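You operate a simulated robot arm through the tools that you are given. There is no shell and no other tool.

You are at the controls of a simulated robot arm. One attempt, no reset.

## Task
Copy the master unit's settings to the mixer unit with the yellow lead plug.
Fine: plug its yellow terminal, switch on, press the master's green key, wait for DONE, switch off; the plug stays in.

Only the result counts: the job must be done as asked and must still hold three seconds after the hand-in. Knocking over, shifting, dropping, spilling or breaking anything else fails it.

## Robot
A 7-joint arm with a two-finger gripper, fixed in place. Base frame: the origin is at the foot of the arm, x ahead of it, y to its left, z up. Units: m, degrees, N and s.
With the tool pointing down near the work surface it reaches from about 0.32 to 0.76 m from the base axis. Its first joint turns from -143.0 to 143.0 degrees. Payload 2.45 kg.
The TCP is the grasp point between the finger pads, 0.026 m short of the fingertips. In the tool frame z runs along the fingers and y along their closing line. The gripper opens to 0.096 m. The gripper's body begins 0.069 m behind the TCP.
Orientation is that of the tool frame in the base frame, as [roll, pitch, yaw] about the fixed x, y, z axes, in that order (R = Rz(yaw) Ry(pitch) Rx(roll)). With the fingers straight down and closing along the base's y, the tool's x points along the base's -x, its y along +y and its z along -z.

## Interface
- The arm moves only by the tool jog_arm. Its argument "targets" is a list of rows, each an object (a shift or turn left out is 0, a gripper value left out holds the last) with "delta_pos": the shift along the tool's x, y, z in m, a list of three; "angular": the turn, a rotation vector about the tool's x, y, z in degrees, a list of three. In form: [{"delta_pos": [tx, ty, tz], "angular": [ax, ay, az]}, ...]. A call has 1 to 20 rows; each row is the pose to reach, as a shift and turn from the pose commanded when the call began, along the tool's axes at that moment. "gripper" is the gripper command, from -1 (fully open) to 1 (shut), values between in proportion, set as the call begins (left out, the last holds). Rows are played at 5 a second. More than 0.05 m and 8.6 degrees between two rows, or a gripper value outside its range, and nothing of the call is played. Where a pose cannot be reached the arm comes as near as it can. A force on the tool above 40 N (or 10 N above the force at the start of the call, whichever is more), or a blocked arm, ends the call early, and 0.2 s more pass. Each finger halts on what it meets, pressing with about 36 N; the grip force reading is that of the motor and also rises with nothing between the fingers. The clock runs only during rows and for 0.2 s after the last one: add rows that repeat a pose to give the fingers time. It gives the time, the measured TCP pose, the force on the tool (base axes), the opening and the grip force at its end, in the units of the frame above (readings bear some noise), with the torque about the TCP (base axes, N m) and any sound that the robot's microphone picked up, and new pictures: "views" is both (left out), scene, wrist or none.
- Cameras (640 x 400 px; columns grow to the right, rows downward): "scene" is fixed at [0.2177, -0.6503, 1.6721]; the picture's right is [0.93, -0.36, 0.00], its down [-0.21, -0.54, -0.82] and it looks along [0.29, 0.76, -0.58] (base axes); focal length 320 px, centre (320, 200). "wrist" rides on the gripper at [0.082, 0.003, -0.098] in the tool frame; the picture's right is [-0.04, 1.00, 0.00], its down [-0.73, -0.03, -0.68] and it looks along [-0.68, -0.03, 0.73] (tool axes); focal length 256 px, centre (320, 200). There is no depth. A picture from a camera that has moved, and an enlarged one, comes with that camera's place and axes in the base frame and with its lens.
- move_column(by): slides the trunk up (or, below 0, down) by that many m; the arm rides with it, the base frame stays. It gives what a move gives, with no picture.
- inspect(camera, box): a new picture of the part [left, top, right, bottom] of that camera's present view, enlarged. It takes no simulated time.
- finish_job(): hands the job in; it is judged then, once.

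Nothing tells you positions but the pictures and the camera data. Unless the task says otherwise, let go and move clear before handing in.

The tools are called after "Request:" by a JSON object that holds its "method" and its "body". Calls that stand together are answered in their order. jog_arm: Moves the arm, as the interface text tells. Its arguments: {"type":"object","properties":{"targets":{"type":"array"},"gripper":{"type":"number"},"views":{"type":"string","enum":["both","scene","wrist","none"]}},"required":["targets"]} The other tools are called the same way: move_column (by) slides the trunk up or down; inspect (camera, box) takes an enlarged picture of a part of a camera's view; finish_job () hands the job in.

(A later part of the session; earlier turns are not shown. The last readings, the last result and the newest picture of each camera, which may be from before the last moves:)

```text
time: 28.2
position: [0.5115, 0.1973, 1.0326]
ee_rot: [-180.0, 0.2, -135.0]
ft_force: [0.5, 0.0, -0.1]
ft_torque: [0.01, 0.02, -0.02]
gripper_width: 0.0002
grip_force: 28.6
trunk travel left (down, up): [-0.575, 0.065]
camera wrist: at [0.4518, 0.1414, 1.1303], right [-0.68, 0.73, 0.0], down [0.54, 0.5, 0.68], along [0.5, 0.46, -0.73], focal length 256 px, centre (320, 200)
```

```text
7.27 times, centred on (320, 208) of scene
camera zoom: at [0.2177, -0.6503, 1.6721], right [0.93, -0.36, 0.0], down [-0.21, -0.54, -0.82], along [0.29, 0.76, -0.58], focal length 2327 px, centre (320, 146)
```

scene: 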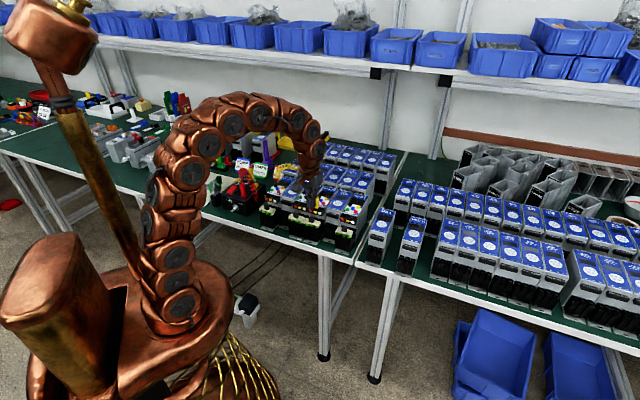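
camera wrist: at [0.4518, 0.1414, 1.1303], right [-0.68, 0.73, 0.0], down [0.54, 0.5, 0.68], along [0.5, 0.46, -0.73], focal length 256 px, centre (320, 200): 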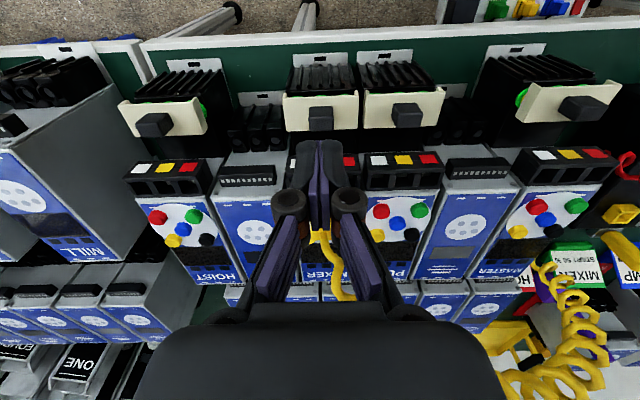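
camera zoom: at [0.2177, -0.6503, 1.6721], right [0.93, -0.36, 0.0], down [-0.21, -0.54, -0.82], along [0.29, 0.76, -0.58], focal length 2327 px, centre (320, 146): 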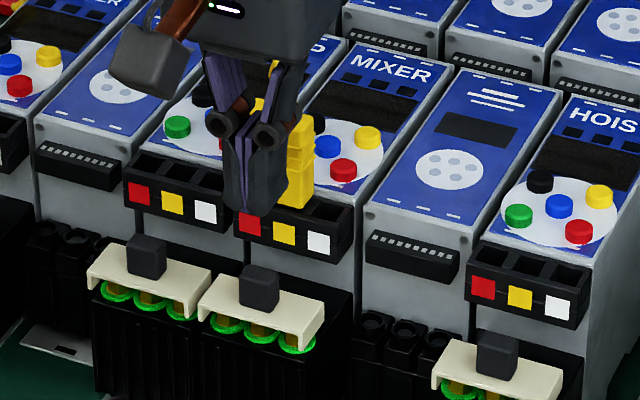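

The fingertips are directly above the mixer's knob, whose top should be near z = 0.968. I'll descend and begin to press gently.

Request:
{"method": "jog_arm", "body": {"targets": [{"delta_pos": [0, 0.0003, 0.015]}, {"delta_pos": [0, 0.0003, 0.03]}, {"delta_pos": [0, 0.0003, 0.036]}, {"delta_pos": [0, 0.0003, 0.039]}, {"delta_pos": [0, 0.0003, 0.041]}, {"delta_pos": [0, 0.0003, 0.043]}]}}

Request:
{"method": "inspect", "body": {"camera": "wrist", "box": [260, 90, 380, 220]}}

Request:
{"method": "inspect", "body": {"camera": "scene", "box": [300, 190, 345, 235]}}

```text
time: 29.6
position: [0.5105, 0.1963, 0.989]
ee_rot: [180.0, 0.3, -135.0]
ft_force: [0.3, -0.5, 1.1]
ft_torque: [0.0, -0.02, 0.01]
gripper_width: 0.0003
grip_force: 27.9
trunk travel left (down, up): [-0.575, 0.065]
camera wrist: at [0.4509, 0.1411, 1.087], right [-0.68, 0.73, 0.0], down [0.54, 0.5, 0.68], along [0.5, 0.46, -0.73], focal length 256 px, centre (320, 200)
```

scene: 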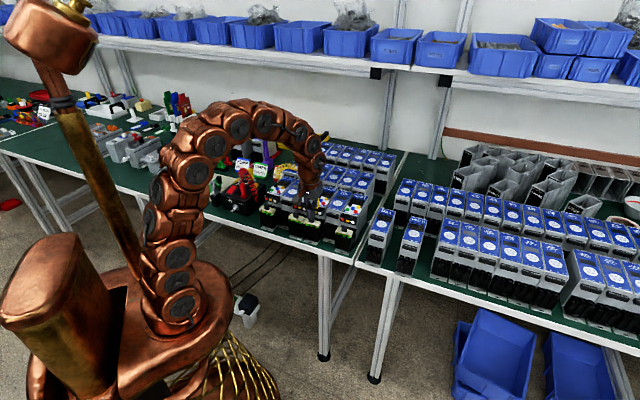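
wrist: 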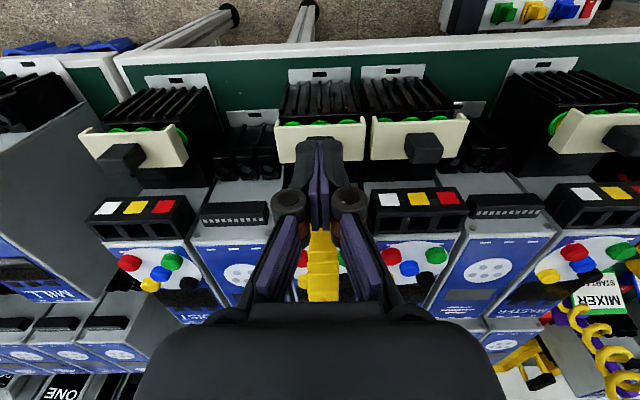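

```text
3.08 times, centred on (320, 155) of wrist
camera zoom: at [0.4509, 0.1411, 1.087], right [-0.68, 0.73, 0.0], down [0.54, 0.5, 0.68], along [0.5, 0.46, -0.73], focal length 788 px, centre (320, 338)
```

zoom: 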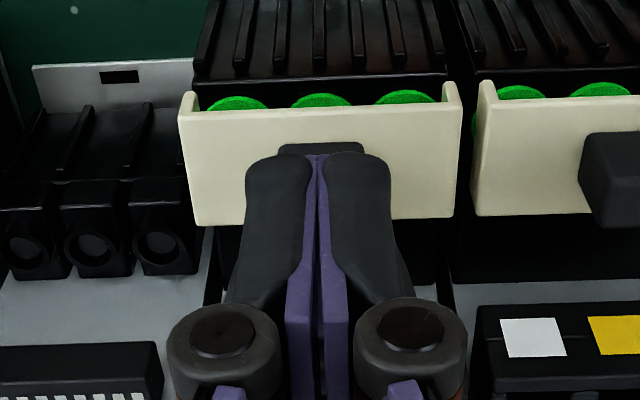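

```text
8.89 times, centred on (322, 212) of scene
camera zoom: at [0.2177, -0.6503, 1.6721], right [0.93, -0.36, 0.0], down [-0.21, -0.54, -0.82], along [0.29, 0.76, -0.58], focal length 2844 px, centre (298, 89)
```

zoom: 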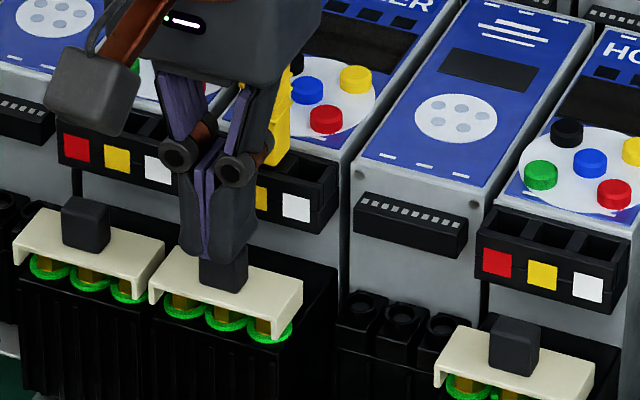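

Only about 1 N so far; the fingertips are at the knob's top. I'll press further in small steps.

Request:
{"method": "jog_arm", "body": {"targets": [{"delta_pos": [0, 0, 0.002]}, {"delta_pos": [0, 0, 0.004]}, {"delta_pos": [0, 0, 0.006]}]}}

Request:
{"method": "inspect", "body": {"camera": "scene", "box": [300, 190, 345, 235]}}

```text
time: 30.4
position: [0.51, 0.1964, 0.9853]
ee_rot: [-179.9, 0.4, -134.9]
ft_force: [-1.5, 0.2, 19.6]
ft_torque: [0.01, 0.03, -0.03]
gripper_width: 0.0061
grip_force: 29.0
trunk travel left (down, up): [-0.575, 0.065]
camera wrist: at [0.4507, 0.1413, 1.0823], right [-0.68, 0.73, 0.0], down [0.54, 0.5, 0.68], along [0.5, 0.46, -0.73], focal length 256 px, centre (320, 200)
```

scene: 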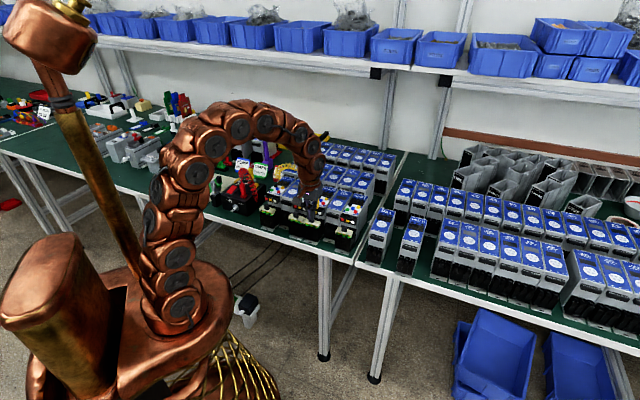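
wrist: 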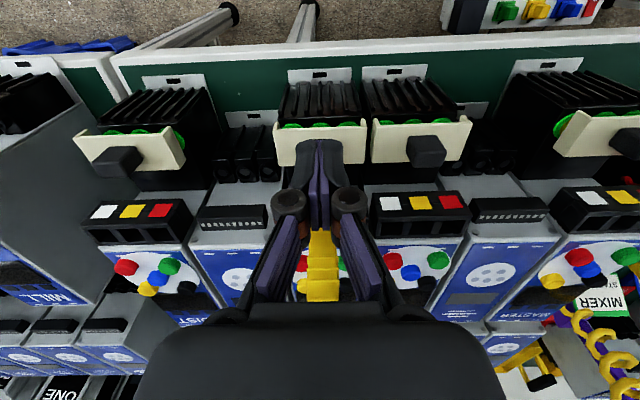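

```text
8.89 times, centred on (322, 212) of scene
camera zoom: at [0.2177, -0.6503, 1.6721], right [0.93, -0.36, 0.0], down [-0.21, -0.54, -0.82], along [0.29, 0.76, -0.58], focal length 2844 px, centre (298, 89)
```

zoom: 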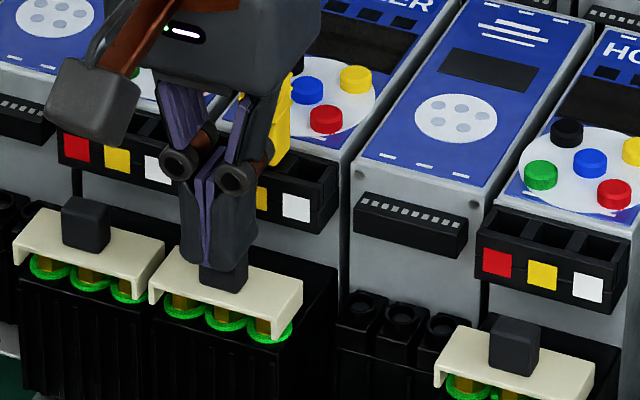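

I read about 20 N and the fingers have spread slightly, so I'll look closely at what the knob did before pushing more.

Request:
{"method": "inspect", "body": {"camera": "wrist", "box": [265, 95, 375, 200]}}

Request:
{"method": "inspect", "body": {"camera": "scene", "box": [308, 200, 338, 230]}}

Request:
{"method": "inspect", "body": {"camera": "scene", "box": [318, 170, 353, 205]}}

```text
3.81 times, centred on (320, 148) of wrist
camera zoom: at [0.4507, 0.1413, 1.0823], right [-0.68, 0.73, 0.0], down [0.54, 0.5, 0.68], along [0.5, 0.46, -0.73], focal length 975 px, centre (320, 400)
```

zoom: 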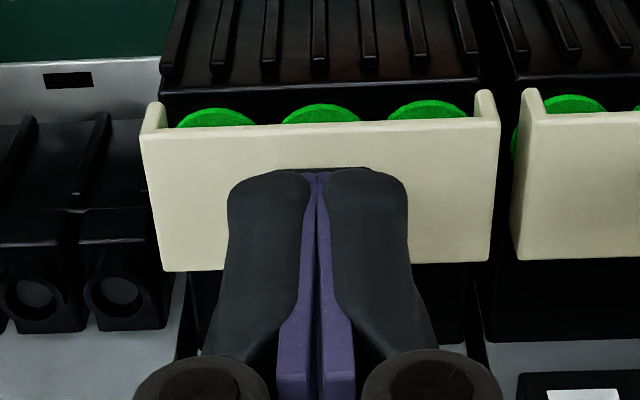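

```text
13.33 times, centred on (323, 215) of scene
camera zoom: at [0.2177, -0.6503, 1.6721], right [0.93, -0.36, 0.0], down [-0.21, -0.54, -0.82], along [0.29, 0.76, -0.58], focal length 4266 px, centre (280, 0)
```

zoom: 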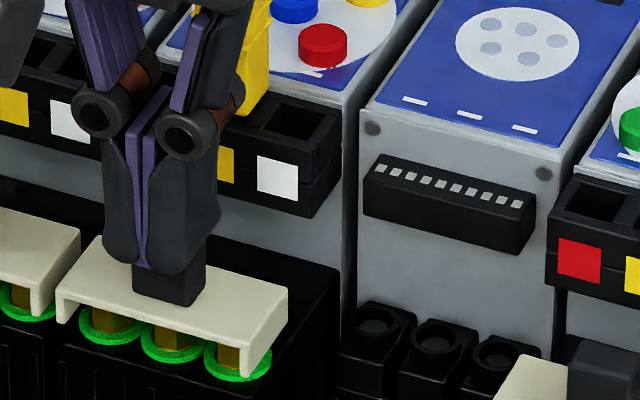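

```text
11.43 times, centred on (336, 188) of scene
camera zoom: at [0.2177, -0.6503, 1.6721], right [0.93, -0.36, 0.0], down [-0.21, -0.54, -0.82], along [0.29, 0.76, -0.58], focal length 3657 px, centre (143, 343)
```

zoom: 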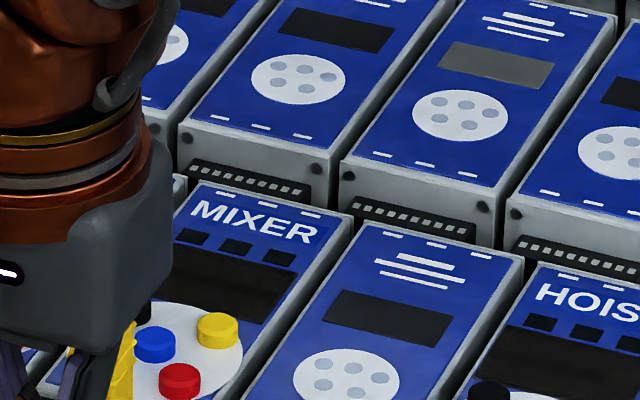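

The bridge did not visibly move under about 20 N. Before applying more force I'll lift off, and look at the bridge and its guides more closely from the scene camera.

Request:
{"method": "jog_arm", "body": {"targets": [{"delta_pos": [0, 0, -0.006]}, {"delta_pos": [0, 0, -0.02]}, {"delta_pos": [0, 0, -0.06]}, {"delta_pos": [0.04, 0, -0.08]}, {"delta_pos": [0.08, 0, -0.08]}, {"delta_pos": [0.12, 0, -0.08]}]}}

Request:
{"method": "inspect", "body": {"camera": "scene", "box": [308, 203, 336, 233]}}

Request:
{"method": "inspect", "body": {"camera": "scene", "box": [330, 215, 360, 245]}}

Request:
{"method": "inspect", "body": {"camera": "scene", "box": [262, 195, 290, 225]}}

```text
time: 31.8
position: [0.4243, 0.114, 1.063]
ee_rot: [180.0, 0.2, -134.9]
ft_force: [0.9, 0.3, 0.5]
ft_torque: [0.0, 0.04, 0.01]
gripper_width: 0.0
grip_force: 28.3
trunk travel left (down, up): [-0.575, 0.065]
camera wrist: at [0.3662, 0.0567, 1.1603], right [-0.68, 0.73, 0.0], down [0.54, 0.5, 0.68], along [0.5, 0.46, -0.73], focal length 256 px, centre (320, 200)
```

scene: 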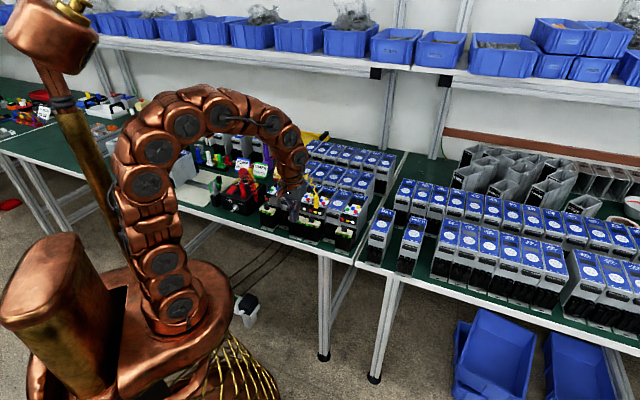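
wrist: 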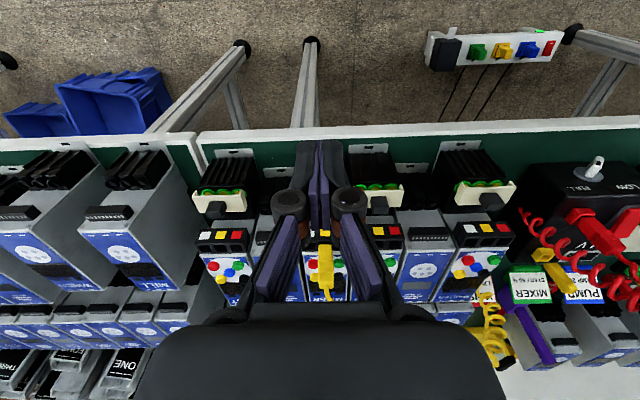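

```text
13.33 times, centred on (322, 218) of scene
camera zoom: at [0.2177, -0.6503, 1.6721], right [0.93, -0.36, 0.0], down [-0.21, -0.54, -0.82], along [0.29, 0.76, -0.58], focal length 4266 px, centre (293, -40)
```

zoom: 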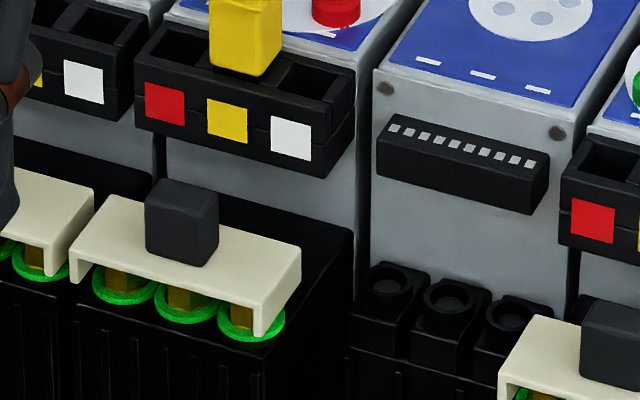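

```text
13.33 times, centred on (345, 230) of scene
camera zoom: at [0.2177, -0.6503, 1.6721], right [0.93, -0.36, 0.0], down [-0.21, -0.54, -0.82], along [0.29, 0.76, -0.58], focal length 4266 px, centre (-13, -200)
```

zoom: 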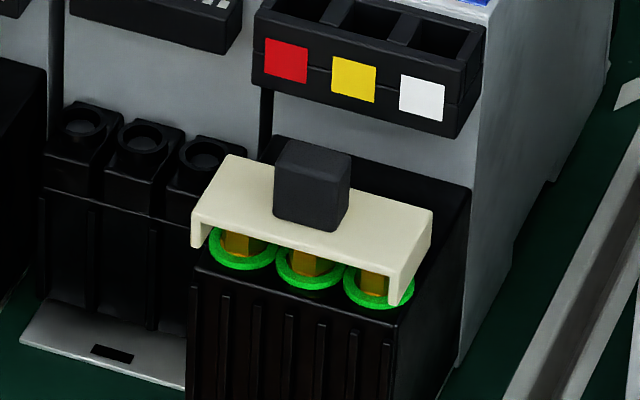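

```text
13.33 times, centred on (276, 210) of scene
camera zoom: at [0.2177, -0.6503, 1.6721], right [0.93, -0.36, 0.0], down [-0.21, -0.54, -0.82], along [0.29, 0.76, -0.58], focal length 4266 px, centre (907, 67)
```

zoom: 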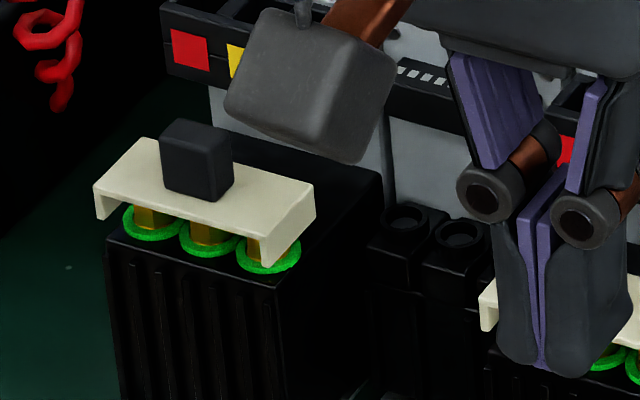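

The bridge is an open-fronted channel with a graspable cube knob over three posts, and pressing at 20 N moved nothing. I'll grasp the knob so I can feel gently in which direction it travels.

Request:
{"method": "jog_arm", "body": {"targets": [{"delta_pos": [-0.04, 0, 0]}, {"delta_pos": [-0.08, 0, 0]}, {"delta_pos": [-0.12, 0, 0]}, {"delta_pos": [-0.12, 0, 0.03]}, {"delta_pos": [-0.12, 0, 0.055]}, {"delta_pos": [-0.12, 0, 0.055]}], "gripper": 0.1}}

Request:
{"method": "inspect", "body": {"camera": "wrist", "box": [260, 80, 380, 210]}}

Request:
{"method": "inspect", "body": {"camera": "scene", "box": [305, 190, 340, 230]}}

```text
time: 33.2
position: [0.5106, 0.1962, 1.0067]
ee_rot: [180.0, 0.1, -135.0]
ft_force: [-0.2, -0.3, 0.2]
ft_torque: [0.0, 0.02, 0.03]
gripper_width: 0.0431
grip_force: 0.2
trunk travel left (down, up): [-0.575, 0.065]
camera wrist: at [0.4505, 0.1412, 1.105], right [-0.68, 0.73, 0.0], down [0.54, 0.5, 0.68], along [0.5, 0.46, -0.73], focal length 256 px, centre (320, 200)
```

scene: 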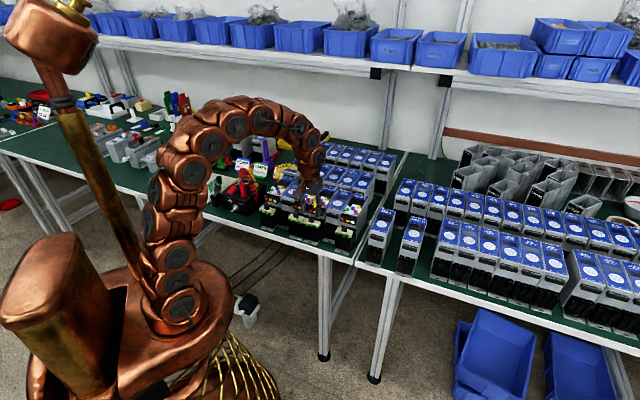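
wrist: 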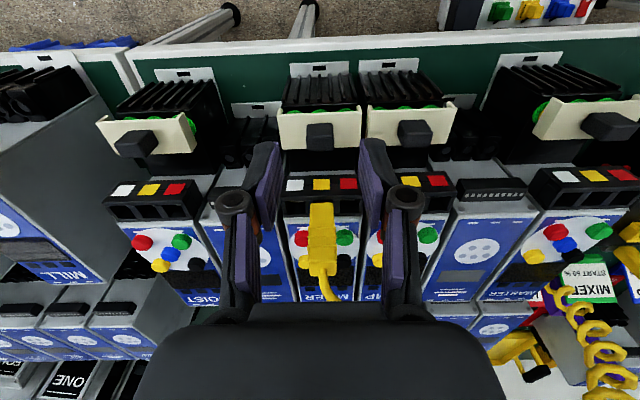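

```text
3.08 times, centred on (320, 145) of wrist
camera zoom: at [0.4505, 0.1412, 1.105], right [-0.68, 0.73, 0.0], down [0.54, 0.5, 0.68], along [0.5, 0.46, -0.73], focal length 788 px, centre (320, 369)
```

zoom: 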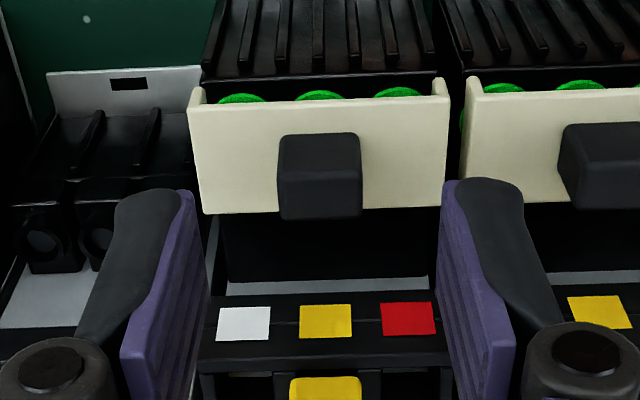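

```text
10.00 times, centred on (322, 210) of scene
camera zoom: at [0.2177, -0.6503, 1.6721], right [0.93, -0.36, 0.0], down [-0.21, -0.54, -0.82], along [0.29, 0.76, -0.58], focal length 3200 px, centre (295, 100)
```

zoom: 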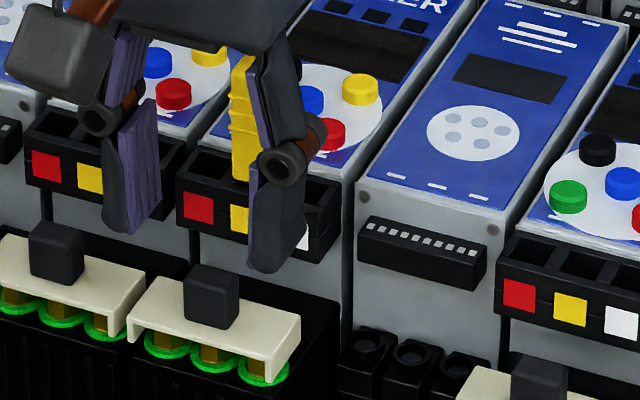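

Request:
{"method": "jog_arm", "body": {"targets": [{"delta_pos": [-0.001, -0.0004, 0.015]}, {"delta_pos": [-0.0015, -0.0004, 0.028]}, {"delta_pos": [-0.0015, -0.0004, 0.032]}, {"delta_pos": [-0.0015, -0.0004, 0.032]}]}}

Request:
{"method": "inspect", "body": {"camera": "wrist", "box": [260, 90, 380, 220]}}

Request:
{"method": "inspect", "body": {"camera": "scene", "box": [305, 195, 340, 235]}}

```text
time: 34.2
position: [0.5116, 0.1977, 0.976]
ee_rot: [179.9, 0.2, -135.0]
ft_force: [-0.3, -0.1, -0.2]
ft_torque: [0.02, 0.02, -0.01]
gripper_width: 0.0431
grip_force: 0.0
trunk travel left (down, up): [-0.575, 0.065]
camera wrist: at [0.4522, 0.1417, 1.0737], right [-0.68, 0.73, 0.0], down [0.54, 0.5, 0.68], along [0.5, 0.46, -0.73], focal length 256 px, centre (320, 200)
```

scene: 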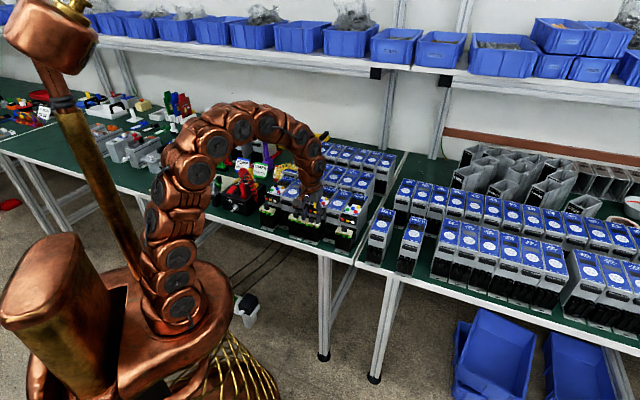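
wrist: 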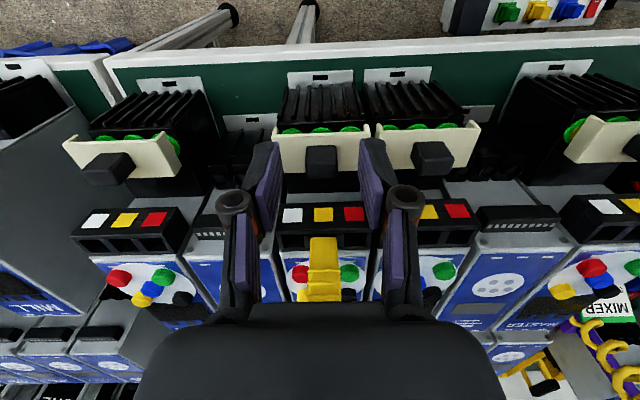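

```text
3.08 times, centred on (320, 155) of wrist
camera zoom: at [0.4522, 0.1417, 1.0737], right [-0.68, 0.73, 0.0], down [0.54, 0.5, 0.68], along [0.5, 0.46, -0.73], focal length 788 px, centre (320, 338)
```

zoom: 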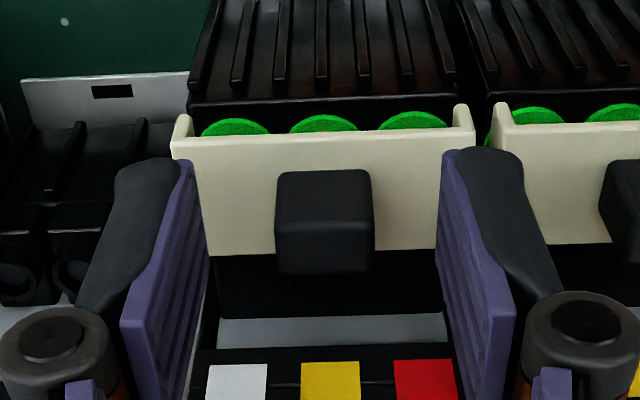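

```text
10.00 times, centred on (322, 215) of scene
camera zoom: at [0.2177, -0.6503, 1.6721], right [0.93, -0.36, 0.0], down [-0.21, -0.54, -0.82], along [0.29, 0.76, -0.58], focal length 3200 px, centre (295, 50)
```

zoom: 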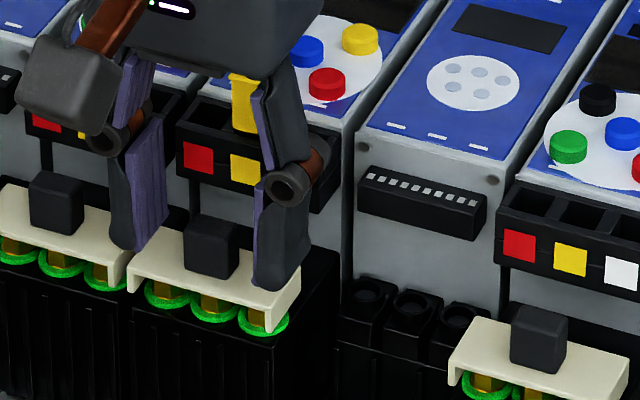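

The fingers straddle the knob with the tips just above the bridge plate. I'll close on it.

Request:
{"method": "jog_arm", "body": {"targets": [{"delta_pos": [0, 0.0003, 0]}, {"delta_pos": [0, 0.0003, 0]}, {"delta_pos": [0, 0.0003, 0]}, {"delta_pos": [0, 0.0003, 0]}, {"delta_pos": [0, 0.0003, 0]}], "gripper": 1, "views": "none"}}

```text
time: 35.4
position: [0.5105, 0.1976, 0.9752]
ee_rot: [-180.0, 0.2, -135.0]
ft_force: [-2.1, 1.8, -1.7]
ft_torque: [0.07, 0.05, 0.01]
gripper_width: 0.0176
grip_force: 42.8
trunk travel left (down, up): [-0.575, 0.065]
```

The knob is gripped (17.6 mm wide). I'll try a small downward push first and read the force.

Request:
{"method": "jog_arm", "body": {"targets": [{"delta_pos": [0, 0, 0.001]}, {"delta_pos": [0, 0, 0.002]}, {"delta_pos": [0, 0, 0.003]}], "views": "none"}}

Request:
{"method": "inspect", "body": {"camera": "scene", "box": [305, 195, 340, 235]}}

```text
time: 36.2
position: [0.5112, 0.1988, 0.9769]
ee_rot: [-179.9, 0.4, -135.0]
ft_force: [0.1, 2.5, 31.0]
ft_torque: [-0.1, 0.18, 0.1]
gripper_width: 0.0178
grip_force: 43.7
trunk travel left (down, up): [-0.575, 0.065]
```

```text
10.00 times, centred on (322, 215) of scene
camera zoom: at [0.2177, -0.6503, 1.6721], right [0.93, -0.36, 0.0], down [-0.21, -0.54, -0.82], along [0.29, 0.76, -0.58], focal length 3200 px, centre (295, 50)
```

zoom: 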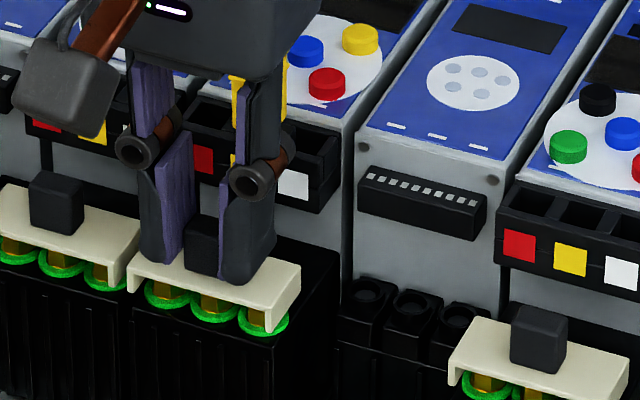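

It is rigid downward (31 N, no motion). I'll relieve that and try a small slide toward the unit.

Request:
{"method": "jog_arm", "body": {"targets": [{"delta_pos": [0, 0, -0.002]}, {"delta_pos": [0, 0, -0.003]}, {"delta_pos": [-0.001, 0, -0.003]}, {"delta_pos": [-0.002, 0, -0.003]}], "views": "none"}}

```text
time: 37.2
position: [0.5103, 0.1978, 0.9753]
ee_rot: [179.9, -0.1, -135.0]
ft_force: [-5.4, -5.8, -5.5]
ft_torque: [0.04, -0.13, 0.11]
gripper_width: 0.0179
grip_force: 43.3
trunk travel left (down, up): [-0.575, 0.065]
```

About 8 N of resistance and no motion that way. I'll try the same small nudge toward the robot.

Request:
{"method": "jog_arm", "body": {"targets": [{"delta_pos": [0.002, 0, 0]}, {"delta_pos": [0.003, 0, 0]}, {"delta_pos": [0.004, 0, 0]}], "views": "none"}}

```text
time: 38.0
position: [0.5107, 0.1987, 0.9749]
ee_rot: [-180.0, 0.3, -135.0]
ft_force: [8.6, 6.9, -21.8]
ft_torque: [0.37, -0.44, -0.04]
gripper_width: 0.0176
grip_force: 43.3
trunk travel left (down, up): [-0.575, 0.065]
```

Request:
{"method": "jog_arm", "body": {"targets": [{"delta_pos": [-0.002, 0, 0]}, {"delta_pos": [-0.002, 0, 0]}, {"delta_pos": [-0.002, 0, 0]}], "views": "wrist"}}

Request:
{"method": "inspect", "body": {"camera": "wrist", "box": [260, 90, 380, 220]}}

Request:
{"method": "inspect", "body": {"camera": "scene", "box": [305, 195, 340, 235]}}

```text
time: 38.8
position: [0.5113, 0.1976, 0.976]
ee_rot: [179.8, 0.1, -135.0]
ft_force: [-2.3, -0.5, -27.7]
ft_torque: [0.26, -0.23, -0.01]
gripper_width: 0.0177
grip_force: 43.4
trunk travel left (down, up): [-0.575, 0.065]
camera wrist: at [0.4521, 0.1425, 1.0731], right [-0.68, 0.74, 0.0], down [0.54, 0.5, 0.68], along [0.5, 0.46, -0.73], focal length 256 px, centre (320, 200)
```

wrist: 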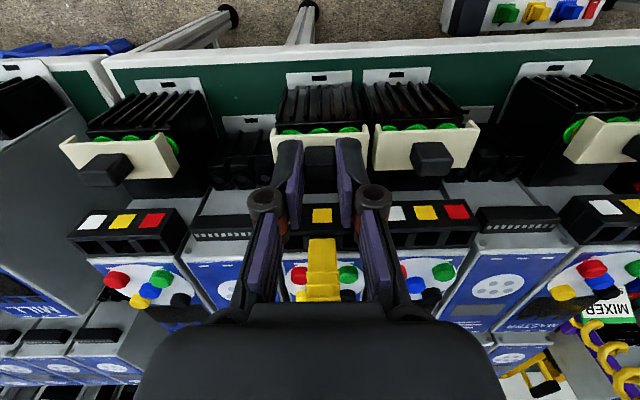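

```text
3.08 times, centred on (320, 155) of wrist
camera zoom: at [0.4521, 0.1425, 1.0731], right [-0.68, 0.74, 0.0], down [0.54, 0.5, 0.68], along [0.5, 0.46, -0.73], focal length 788 px, centre (320, 338)
```

zoom: 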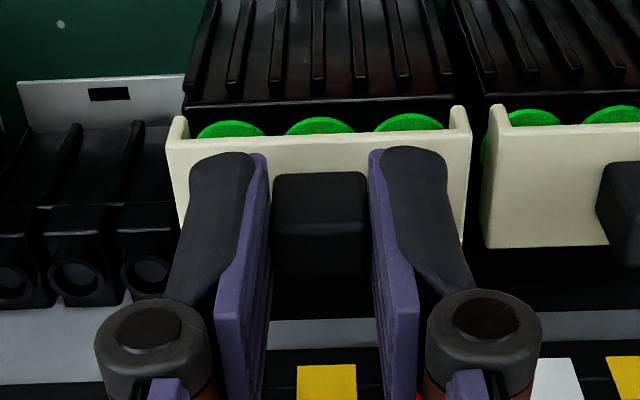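

```text
10.00 times, centred on (322, 215) of scene
camera zoom: at [0.2177, -0.6503, 1.6721], right [0.93, -0.36, 0.0], down [-0.21, -0.54, -0.82], along [0.29, 0.76, -0.58], focal length 3200 px, centre (295, 50)
```

zoom: 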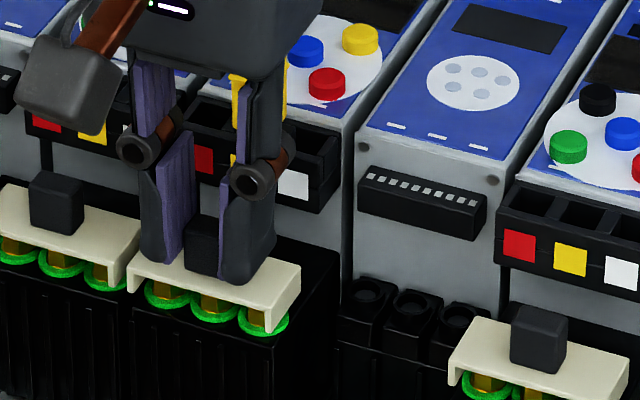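

The reading shows I'm now pulling up about 28 N with nothing moving, so it isn't vertical. I'll relieve that and test sideways along the bridge.

Request:
{"method": "jog_arm", "body": {"targets": [{"delta_pos": [0, 0, 0.001]}, {"delta_pos": [0, 0, 0.0015]}, {"delta_pos": [0, 0, 0.0015]}], "views": "none"}}

Request:
{"method": "jog_arm", "body": {"targets": [{"delta_pos": [0, 0.001, 0]}, {"delta_pos": [0, 0.002, 0]}, {"delta_pos": [0, 0.003, 0]}], "views": "none"}}

```text
time: 39.6
position: [0.5107, 0.1986, 0.9755]
ee_rot: [179.9, 0.2, -135.0]
ft_force: [-6.9, -2.8, -7.4]
ft_torque: [-0.11, 0.22, 0.0]
gripper_width: 0.0178
grip_force: 42.9
trunk travel left (down, up): [-0.575, 0.065]
```

```text
time: 40.4
position: [0.5109, 0.1988, 0.9754]
ee_rot: [-179.9, 0.3, -135.1]
ft_force: [10.6, -16.7, 4.5]
ft_torque: [-0.53, -0.24, 0.1]
gripper_width: 0.0177
grip_force: 43.8
trunk travel left (down, up): [-0.575, 0.065]
```

Request:
{"method": "jog_arm", "body": {"targets": [{"delta_pos": [0, -0.002, 0]}, {"delta_pos": [0, -0.004, 0]}, {"delta_pos": [0, -0.006, 0]}], "views": "none"}}

Request:
{"method": "jog_arm", "body": {"targets": [{"delta_pos": [0, 0.002, 0]}, {"delta_pos": [-0.002, 0.003, 0]}, {"delta_pos": [-0.004, 0.003, 0]}], "views": "none"}}

```text
time: 41.2
position: [0.5109, 0.1977, 0.9745]
ee_rot: [179.8, 0.1, -135.0]
ft_force: [-12.7, 12.5, 13.7]
ft_torque: [0.27, 0.5, 0.28]
gripper_width: 0.0179
grip_force: 43.3
trunk travel left (down, up): [-0.575, 0.065]
```

```text
time: 42.0
position: [0.5113, 0.2, 0.9747]
ee_rot: [-179.9, 0.0, -135.1]
ft_force: [-25.5, -13.4, 13.4]
ft_torque: [-0.49, 0.73, 0.19]
gripper_width: 0.018
grip_force: 42.9
trunk travel left (down, up): [-0.575, 0.065]
```

Request:
{"method": "inspect", "body": {"camera": "wrist", "box": [260, 90, 380, 220]}}

Request:
{"method": "inspect", "body": {"camera": "scene", "box": [305, 195, 340, 235]}}

```text
3.08 times, centred on (320, 155) of wrist
camera zoom: at [0.4522, 0.1428, 1.0731], right [-0.68, 0.74, 0.0], down [0.54, 0.5, 0.68], along [0.5, 0.46, -0.73], focal length 788 px, centre (320, 338)
```

zoom: 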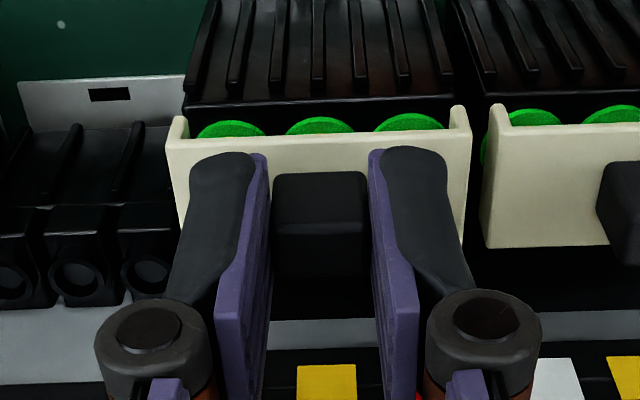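

```text
10.00 times, centred on (322, 215) of scene
camera zoom: at [0.2177, -0.6503, 1.6721], right [0.93, -0.36, 0.0], down [-0.21, -0.54, -0.82], along [0.29, 0.76, -0.58], focal length 3200 px, centre (295, 50)
```

zoom: 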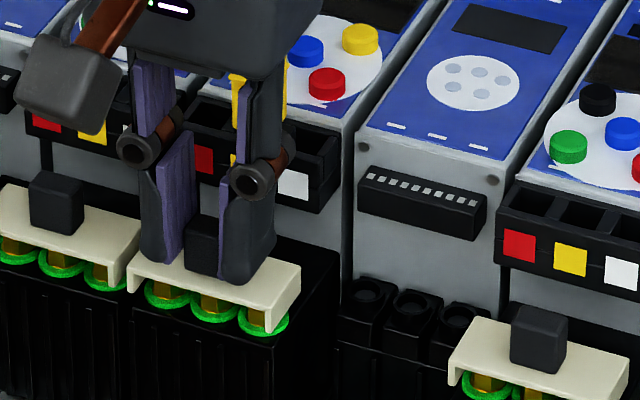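

Nothing slides, but comparing heights, the fingertips were already about 8 mm below the knob's original top during my first press, so the knob seems to be a sprung push button. I'll let go, back away and look at the knob and the mixer's display.

Request:
{"method": "jog_arm", "body": {"targets": [{"delta_pos": [0.003, 0, 0]}, {"delta_pos": [0.004, 0, 0]}, {"delta_pos": [0.004, 0, 0]}, {"delta_pos": [0.004, 0, 0]}], "gripper": 0.1, "views": "none"}}

Request:
{"method": "jog_arm", "body": {"targets": [{"delta_pos": [0.004, 0, -0.03]}, {"delta_pos": [0.004, 0, -0.06]}, {"delta_pos": [0.03, 0, -0.09]}, {"delta_pos": [0.06, 0, -0.12]}, {"delta_pos": [0.08, 0, -0.14]}]}}

Request:
{"method": "inspect", "body": {"camera": "scene", "box": [305, 195, 340, 235]}}

Request:
{"method": "inspect", "body": {"camera": "scene", "box": [255, 165, 355, 220]}}

Request:
{"method": "inspect", "body": {"camera": "wrist", "box": [180, 60, 520, 260]}}

```text
time: 43.0
position: [0.5112, 0.1977, 0.9747]
ee_rot: [-180.0, 0.2, -135.0]
ft_force: [0.3, -0.1, -0.5]
ft_torque: [0.0, 0.01, 0.02]
gripper_width: 0.0434
grip_force: 0.0
trunk travel left (down, up): [-0.575, 0.065]
```

```text
time: 44.2
position: [0.4532, 0.1404, 1.1141]
ee_rot: [179.9, 0.1, -135.1]
ft_force: [0.6, -0.1, 0.2]
ft_torque: [0.0, 0.07, 0.02]
gripper_width: 0.0432
grip_force: 0.0
trunk travel left (down, up): [-0.575, 0.065]
camera wrist: at [0.395, 0.0848, 1.212], right [-0.68, 0.73, 0.0], down [0.54, 0.5, 0.68], along [0.5, 0.46, -0.73], focal length 256 px, centre (320, 200)
```

scene: 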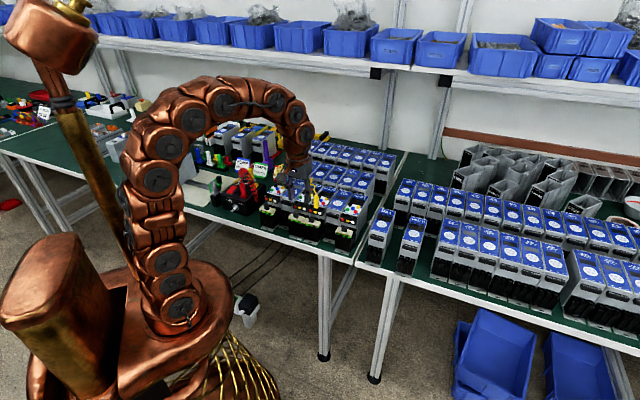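
wrist: 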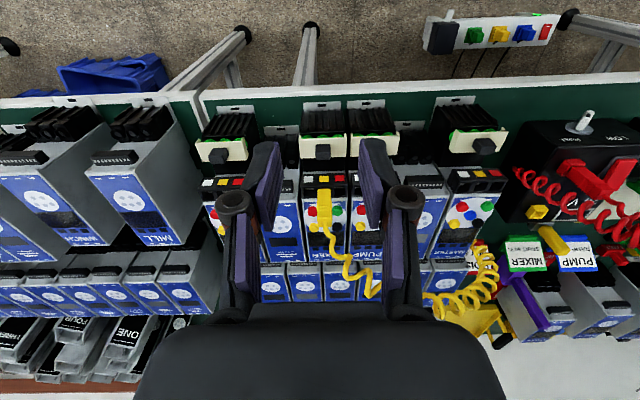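

```text
10.00 times, centred on (322, 215) of scene
camera zoom: at [0.2177, -0.6503, 1.6721], right [0.93, -0.36, 0.0], down [-0.21, -0.54, -0.82], along [0.29, 0.76, -0.58], focal length 3200 px, centre (295, 50)
```

zoom: 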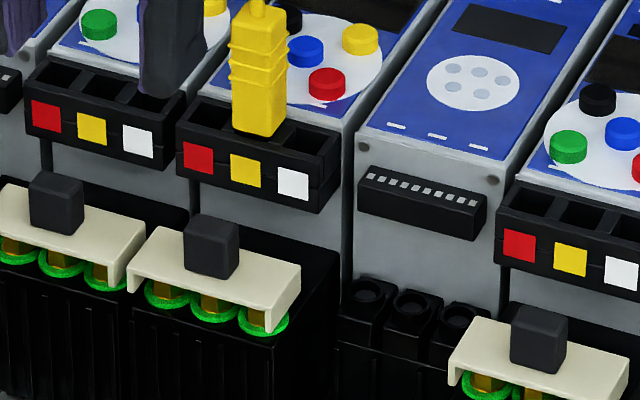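

```text
6.40 times, centred on (305, 192) of scene
camera zoom: at [0.2177, -0.6503, 1.6721], right [0.93, -0.36, 0.0], down [-0.21, -0.54, -0.82], along [0.29, 0.76, -0.58], focal length 2048 px, centre (416, 248)
```

zoom: 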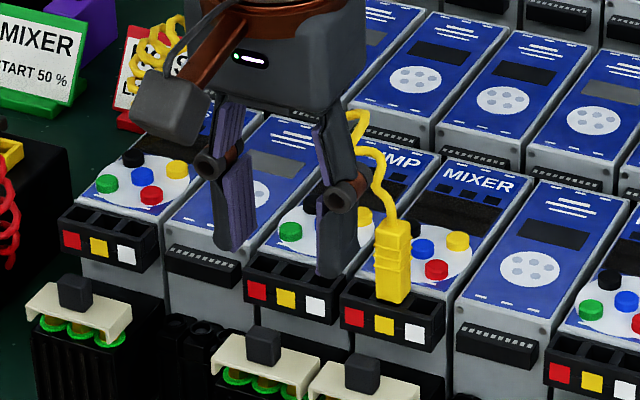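

```text
1.88 times, centred on (350, 160) of wrist
camera zoom: at [0.395, 0.0848, 1.212], right [-0.68, 0.73, 0.0], down [0.54, 0.5, 0.68], along [0.5, 0.46, -0.73], focal length 482 px, centre (264, 275)
```

zoom: 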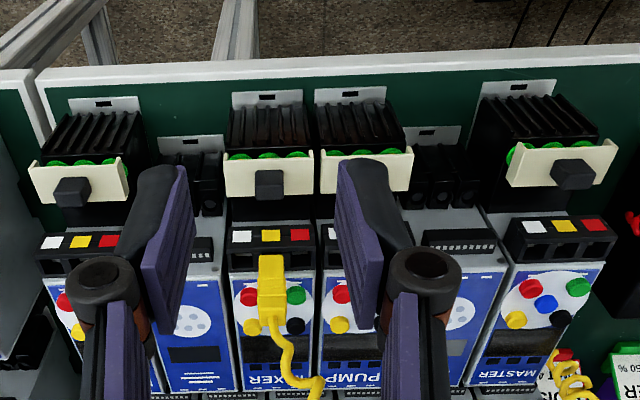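

The knob sits level with the others and the mixer's display is dark. I'll repeat the press with closed fingertips in finer steps, reading force and position each time.

Request:
{"method": "jog_arm", "body": {"targets": [{"delta_pos": [-0.04, -0.0008, 0]}, {"delta_pos": [-0.0805, -0.0008, 0.02]}, {"delta_pos": [-0.0805, -0.0008, 0.06]}, {"delta_pos": [-0.0805, -0.0008, 0.1]}, {"delta_pos": [-0.0805, -0.0008, 0.113]}, {"delta_pos": [-0.0805, -0.0008, 0.113]}], "gripper": 1, "views": "none"}}

Request:
{"method": "inspect", "body": {"camera": "scene", "box": [308, 200, 338, 230]}}

Request:
{"method": "inspect", "body": {"camera": "wrist", "box": [270, 90, 370, 200]}}

```text
time: 45.6
position: [0.5121, 0.197, 1.0006]
ee_rot: [-180.0, 0.1, -134.9]
ft_force: [-0.4, -0.4, -0.2]
ft_torque: [0.01, 0.0, 0.04]
gripper_width: 0.0002
grip_force: 28.2
trunk travel left (down, up): [-0.575, 0.065]
```

```text
13.33 times, centred on (323, 215) of scene
camera zoom: at [0.2177, -0.6503, 1.6721], right [0.93, -0.36, 0.0], down [-0.21, -0.54, -0.82], along [0.29, 0.76, -0.58], focal length 4266 px, centre (280, 0)
```

zoom: 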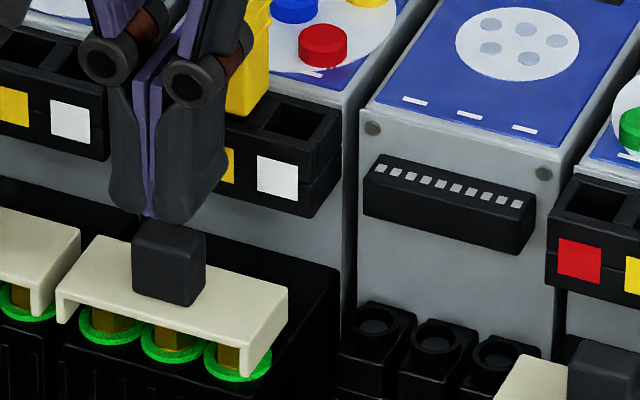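

```text
3.64 times, centred on (320, 145) of wrist
camera zoom: at [0.4532, 0.141, 1.0992], right [-0.68, 0.73, 0.0], down [0.54, 0.5, 0.68], along [0.5, 0.46, -0.73], focal length 931 px, centre (320, 400)
```

zoom: 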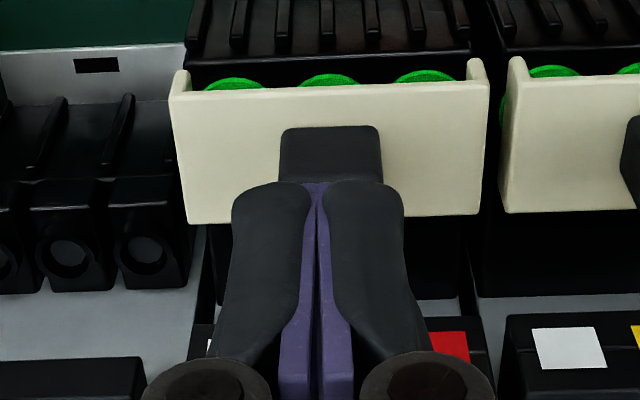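

The bridge plate seems rigid in every direction tried, so I should re-examine other switch candidates and where the yellow lead is anchored. I'll rise and move the camera over toward the master and the 24 V box.

Request:
{"method": "jog_arm", "body": {"targets": [{"delta_pos": [0.01, 0, -0.03]}, {"delta_pos": [0.03, 0, -0.07]}, {"delta_pos": [0.05, 0.03, -0.11]}, {"delta_pos": [0.06, 0.07, -0.14]}, {"delta_pos": [0.06, 0.11, -0.15]}, {"delta_pos": [0.06, 0.15, -0.15]}, {"delta_pos": [0.06, 0.19, -0.15]}, {"delta_pos": [0.06, 0.23, -0.15]}, {"delta_pos": [0.06, 0.23, -0.15]}]}}

Request:
{"method": "inspect", "body": {"camera": "wrist", "box": [180, 0, 460, 200]}}

Request:
{"method": "inspect", "body": {"camera": "wrist", "box": [330, 0, 480, 130]}}

Request:
{"method": "inspect", "body": {"camera": "scene", "box": [195, 130, 335, 230]}}

```text
refused: row 3 steps farther than a row can; nothing moved
```

```text
2.00 times, centred on (320, 100) of wrist
camera zoom: at [0.4532, 0.141, 1.0992], right [-0.68, 0.73, 0.0], down [0.54, 0.5, 0.68], along [0.5, 0.46, -0.73], focal length 512 px, centre (320, 400)
```

zoom: 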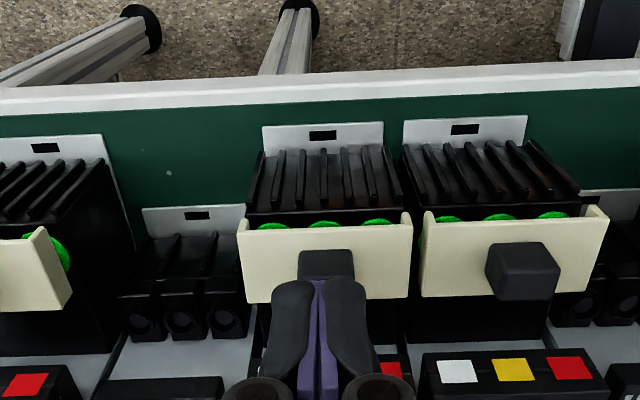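

```text
3.08 times, centred on (405, 65) of wrist
camera zoom: at [0.4532, 0.141, 1.0992], right [-0.68, 0.73, 0.0], down [0.54, 0.5, 0.68], along [0.5, 0.46, -0.73], focal length 788 px, centre (58, 615)
```

zoom: 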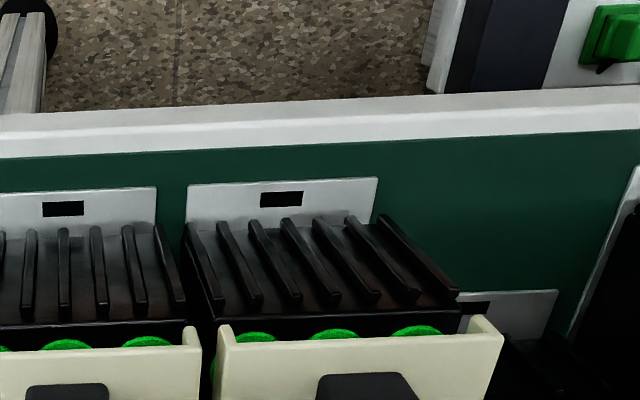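

```text
4.00 times, centred on (265, 180) of scene
camera zoom: at [0.2177, -0.6503, 1.6721], right [0.93, -0.36, 0.0], down [-0.21, -0.54, -0.82], along [0.29, 0.76, -0.58], focal length 1280 px, centre (540, 280)
```

zoom: 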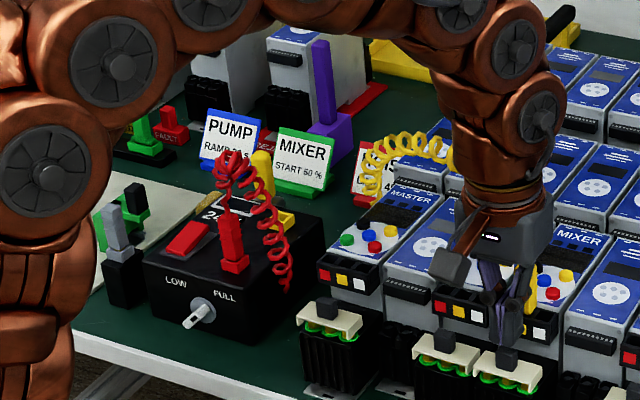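

One step was too large, so nothing moved. I'll repeat with smaller steps.

Request:
{"method": "jog_arm", "body": {"targets": [{"delta_pos": [0.005, 0, -0.03]}, {"delta_pos": [0.02, 0, -0.065]}, {"delta_pos": [0.04, 0.015, -0.1]}, {"delta_pos": [0.055, 0.045, -0.13]}, {"delta_pos": [0.06, 0.085, -0.145]}, {"delta_pos": [0.06, 0.125, -0.15]}, {"delta_pos": [0.06, 0.165, -0.15]}, {"delta_pos": [0.06, 0.205, -0.15]}, {"delta_pos": [0.06, 0.24, -0.15]}, {"delta_pos": [0.06, 0.24, -0.15]}]}}

Request:
{"method": "inspect", "body": {"camera": "wrist", "box": [180, 20, 400, 200]}}

Request:
{"method": "inspect", "body": {"camera": "wrist", "box": [360, 30, 560, 200]}}

Request:
{"method": "inspect", "body": {"camera": "scene", "box": [195, 130, 335, 230]}}

```text
time: 47.8
position: [0.299, 0.3265, 1.1516]
ee_rot: [179.9, 0.2, -134.9]
ft_force: [-0.4, 0.1, 0.0]
ft_torque: [0.02, -0.02, 0.02]
gripper_width: 0.0001
grip_force: 28.0
trunk travel left (down, up): [-0.575, 0.065]
camera wrist: at [0.2402, 0.2702, 1.2498], right [-0.68, 0.74, 0.0], down [0.54, 0.5, 0.68], along [0.5, 0.46, -0.73], focal length 256 px, centre (320, 200)
```

scene: 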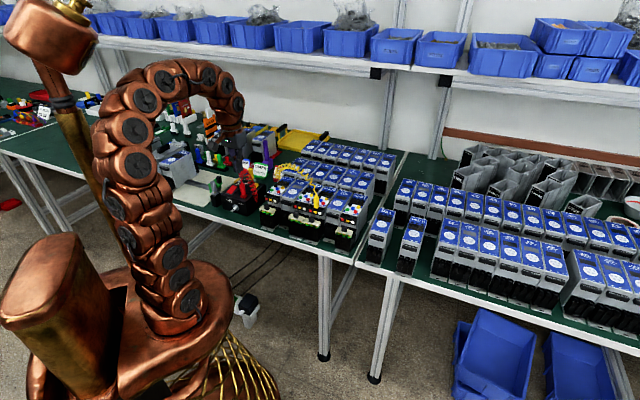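
wrist: 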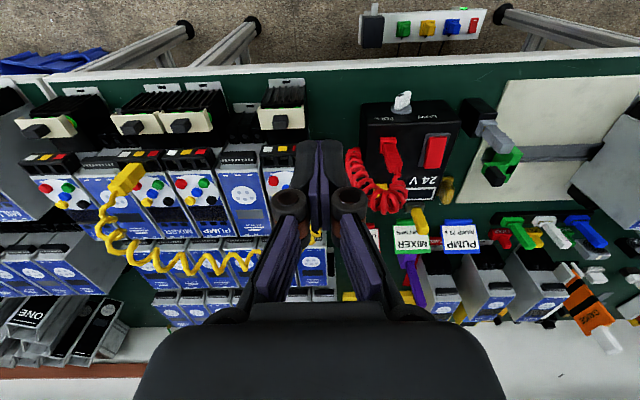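

```text
2.22 times, centred on (290, 110) of wrist
camera zoom: at [0.2402, 0.2702, 1.2498], right [-0.68, 0.74, 0.0], down [0.54, 0.5, 0.68], along [0.5, 0.46, -0.73], focal length 569 px, centre (387, 400)
```

zoom: 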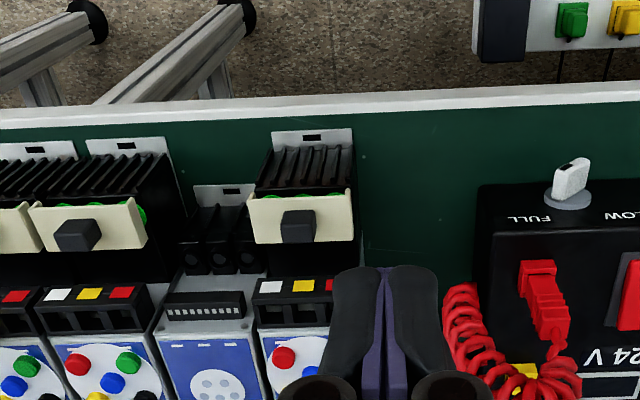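

```text
2.35 times, centred on (460, 115) of wrist
camera zoom: at [0.2402, 0.2702, 1.2498], right [-0.68, 0.74, 0.0], down [0.54, 0.5, 0.68], along [0.5, 0.46, -0.73], focal length 602 px, centre (-9, 400)
```

zoom: 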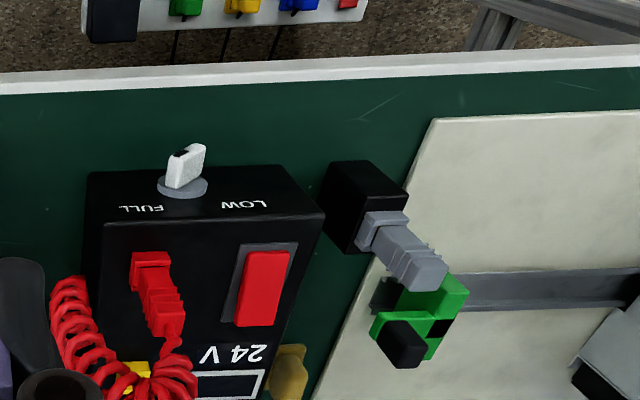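

```text
4.00 times, centred on (265, 180) of scene
camera zoom: at [0.2177, -0.6503, 1.6721], right [0.93, -0.36, 0.0], down [-0.21, -0.54, -0.82], along [0.29, 0.76, -0.58], focal length 1280 px, centre (540, 280)
```

zoom: 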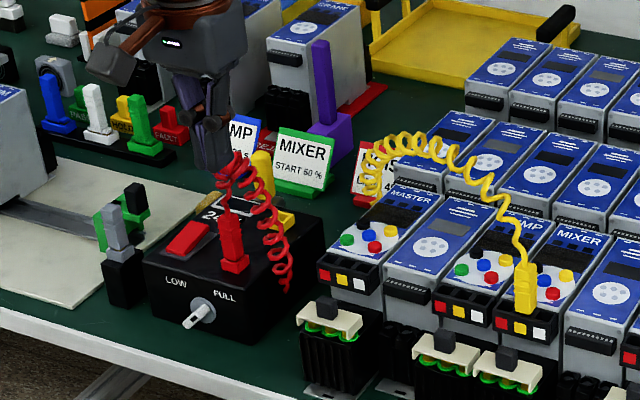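

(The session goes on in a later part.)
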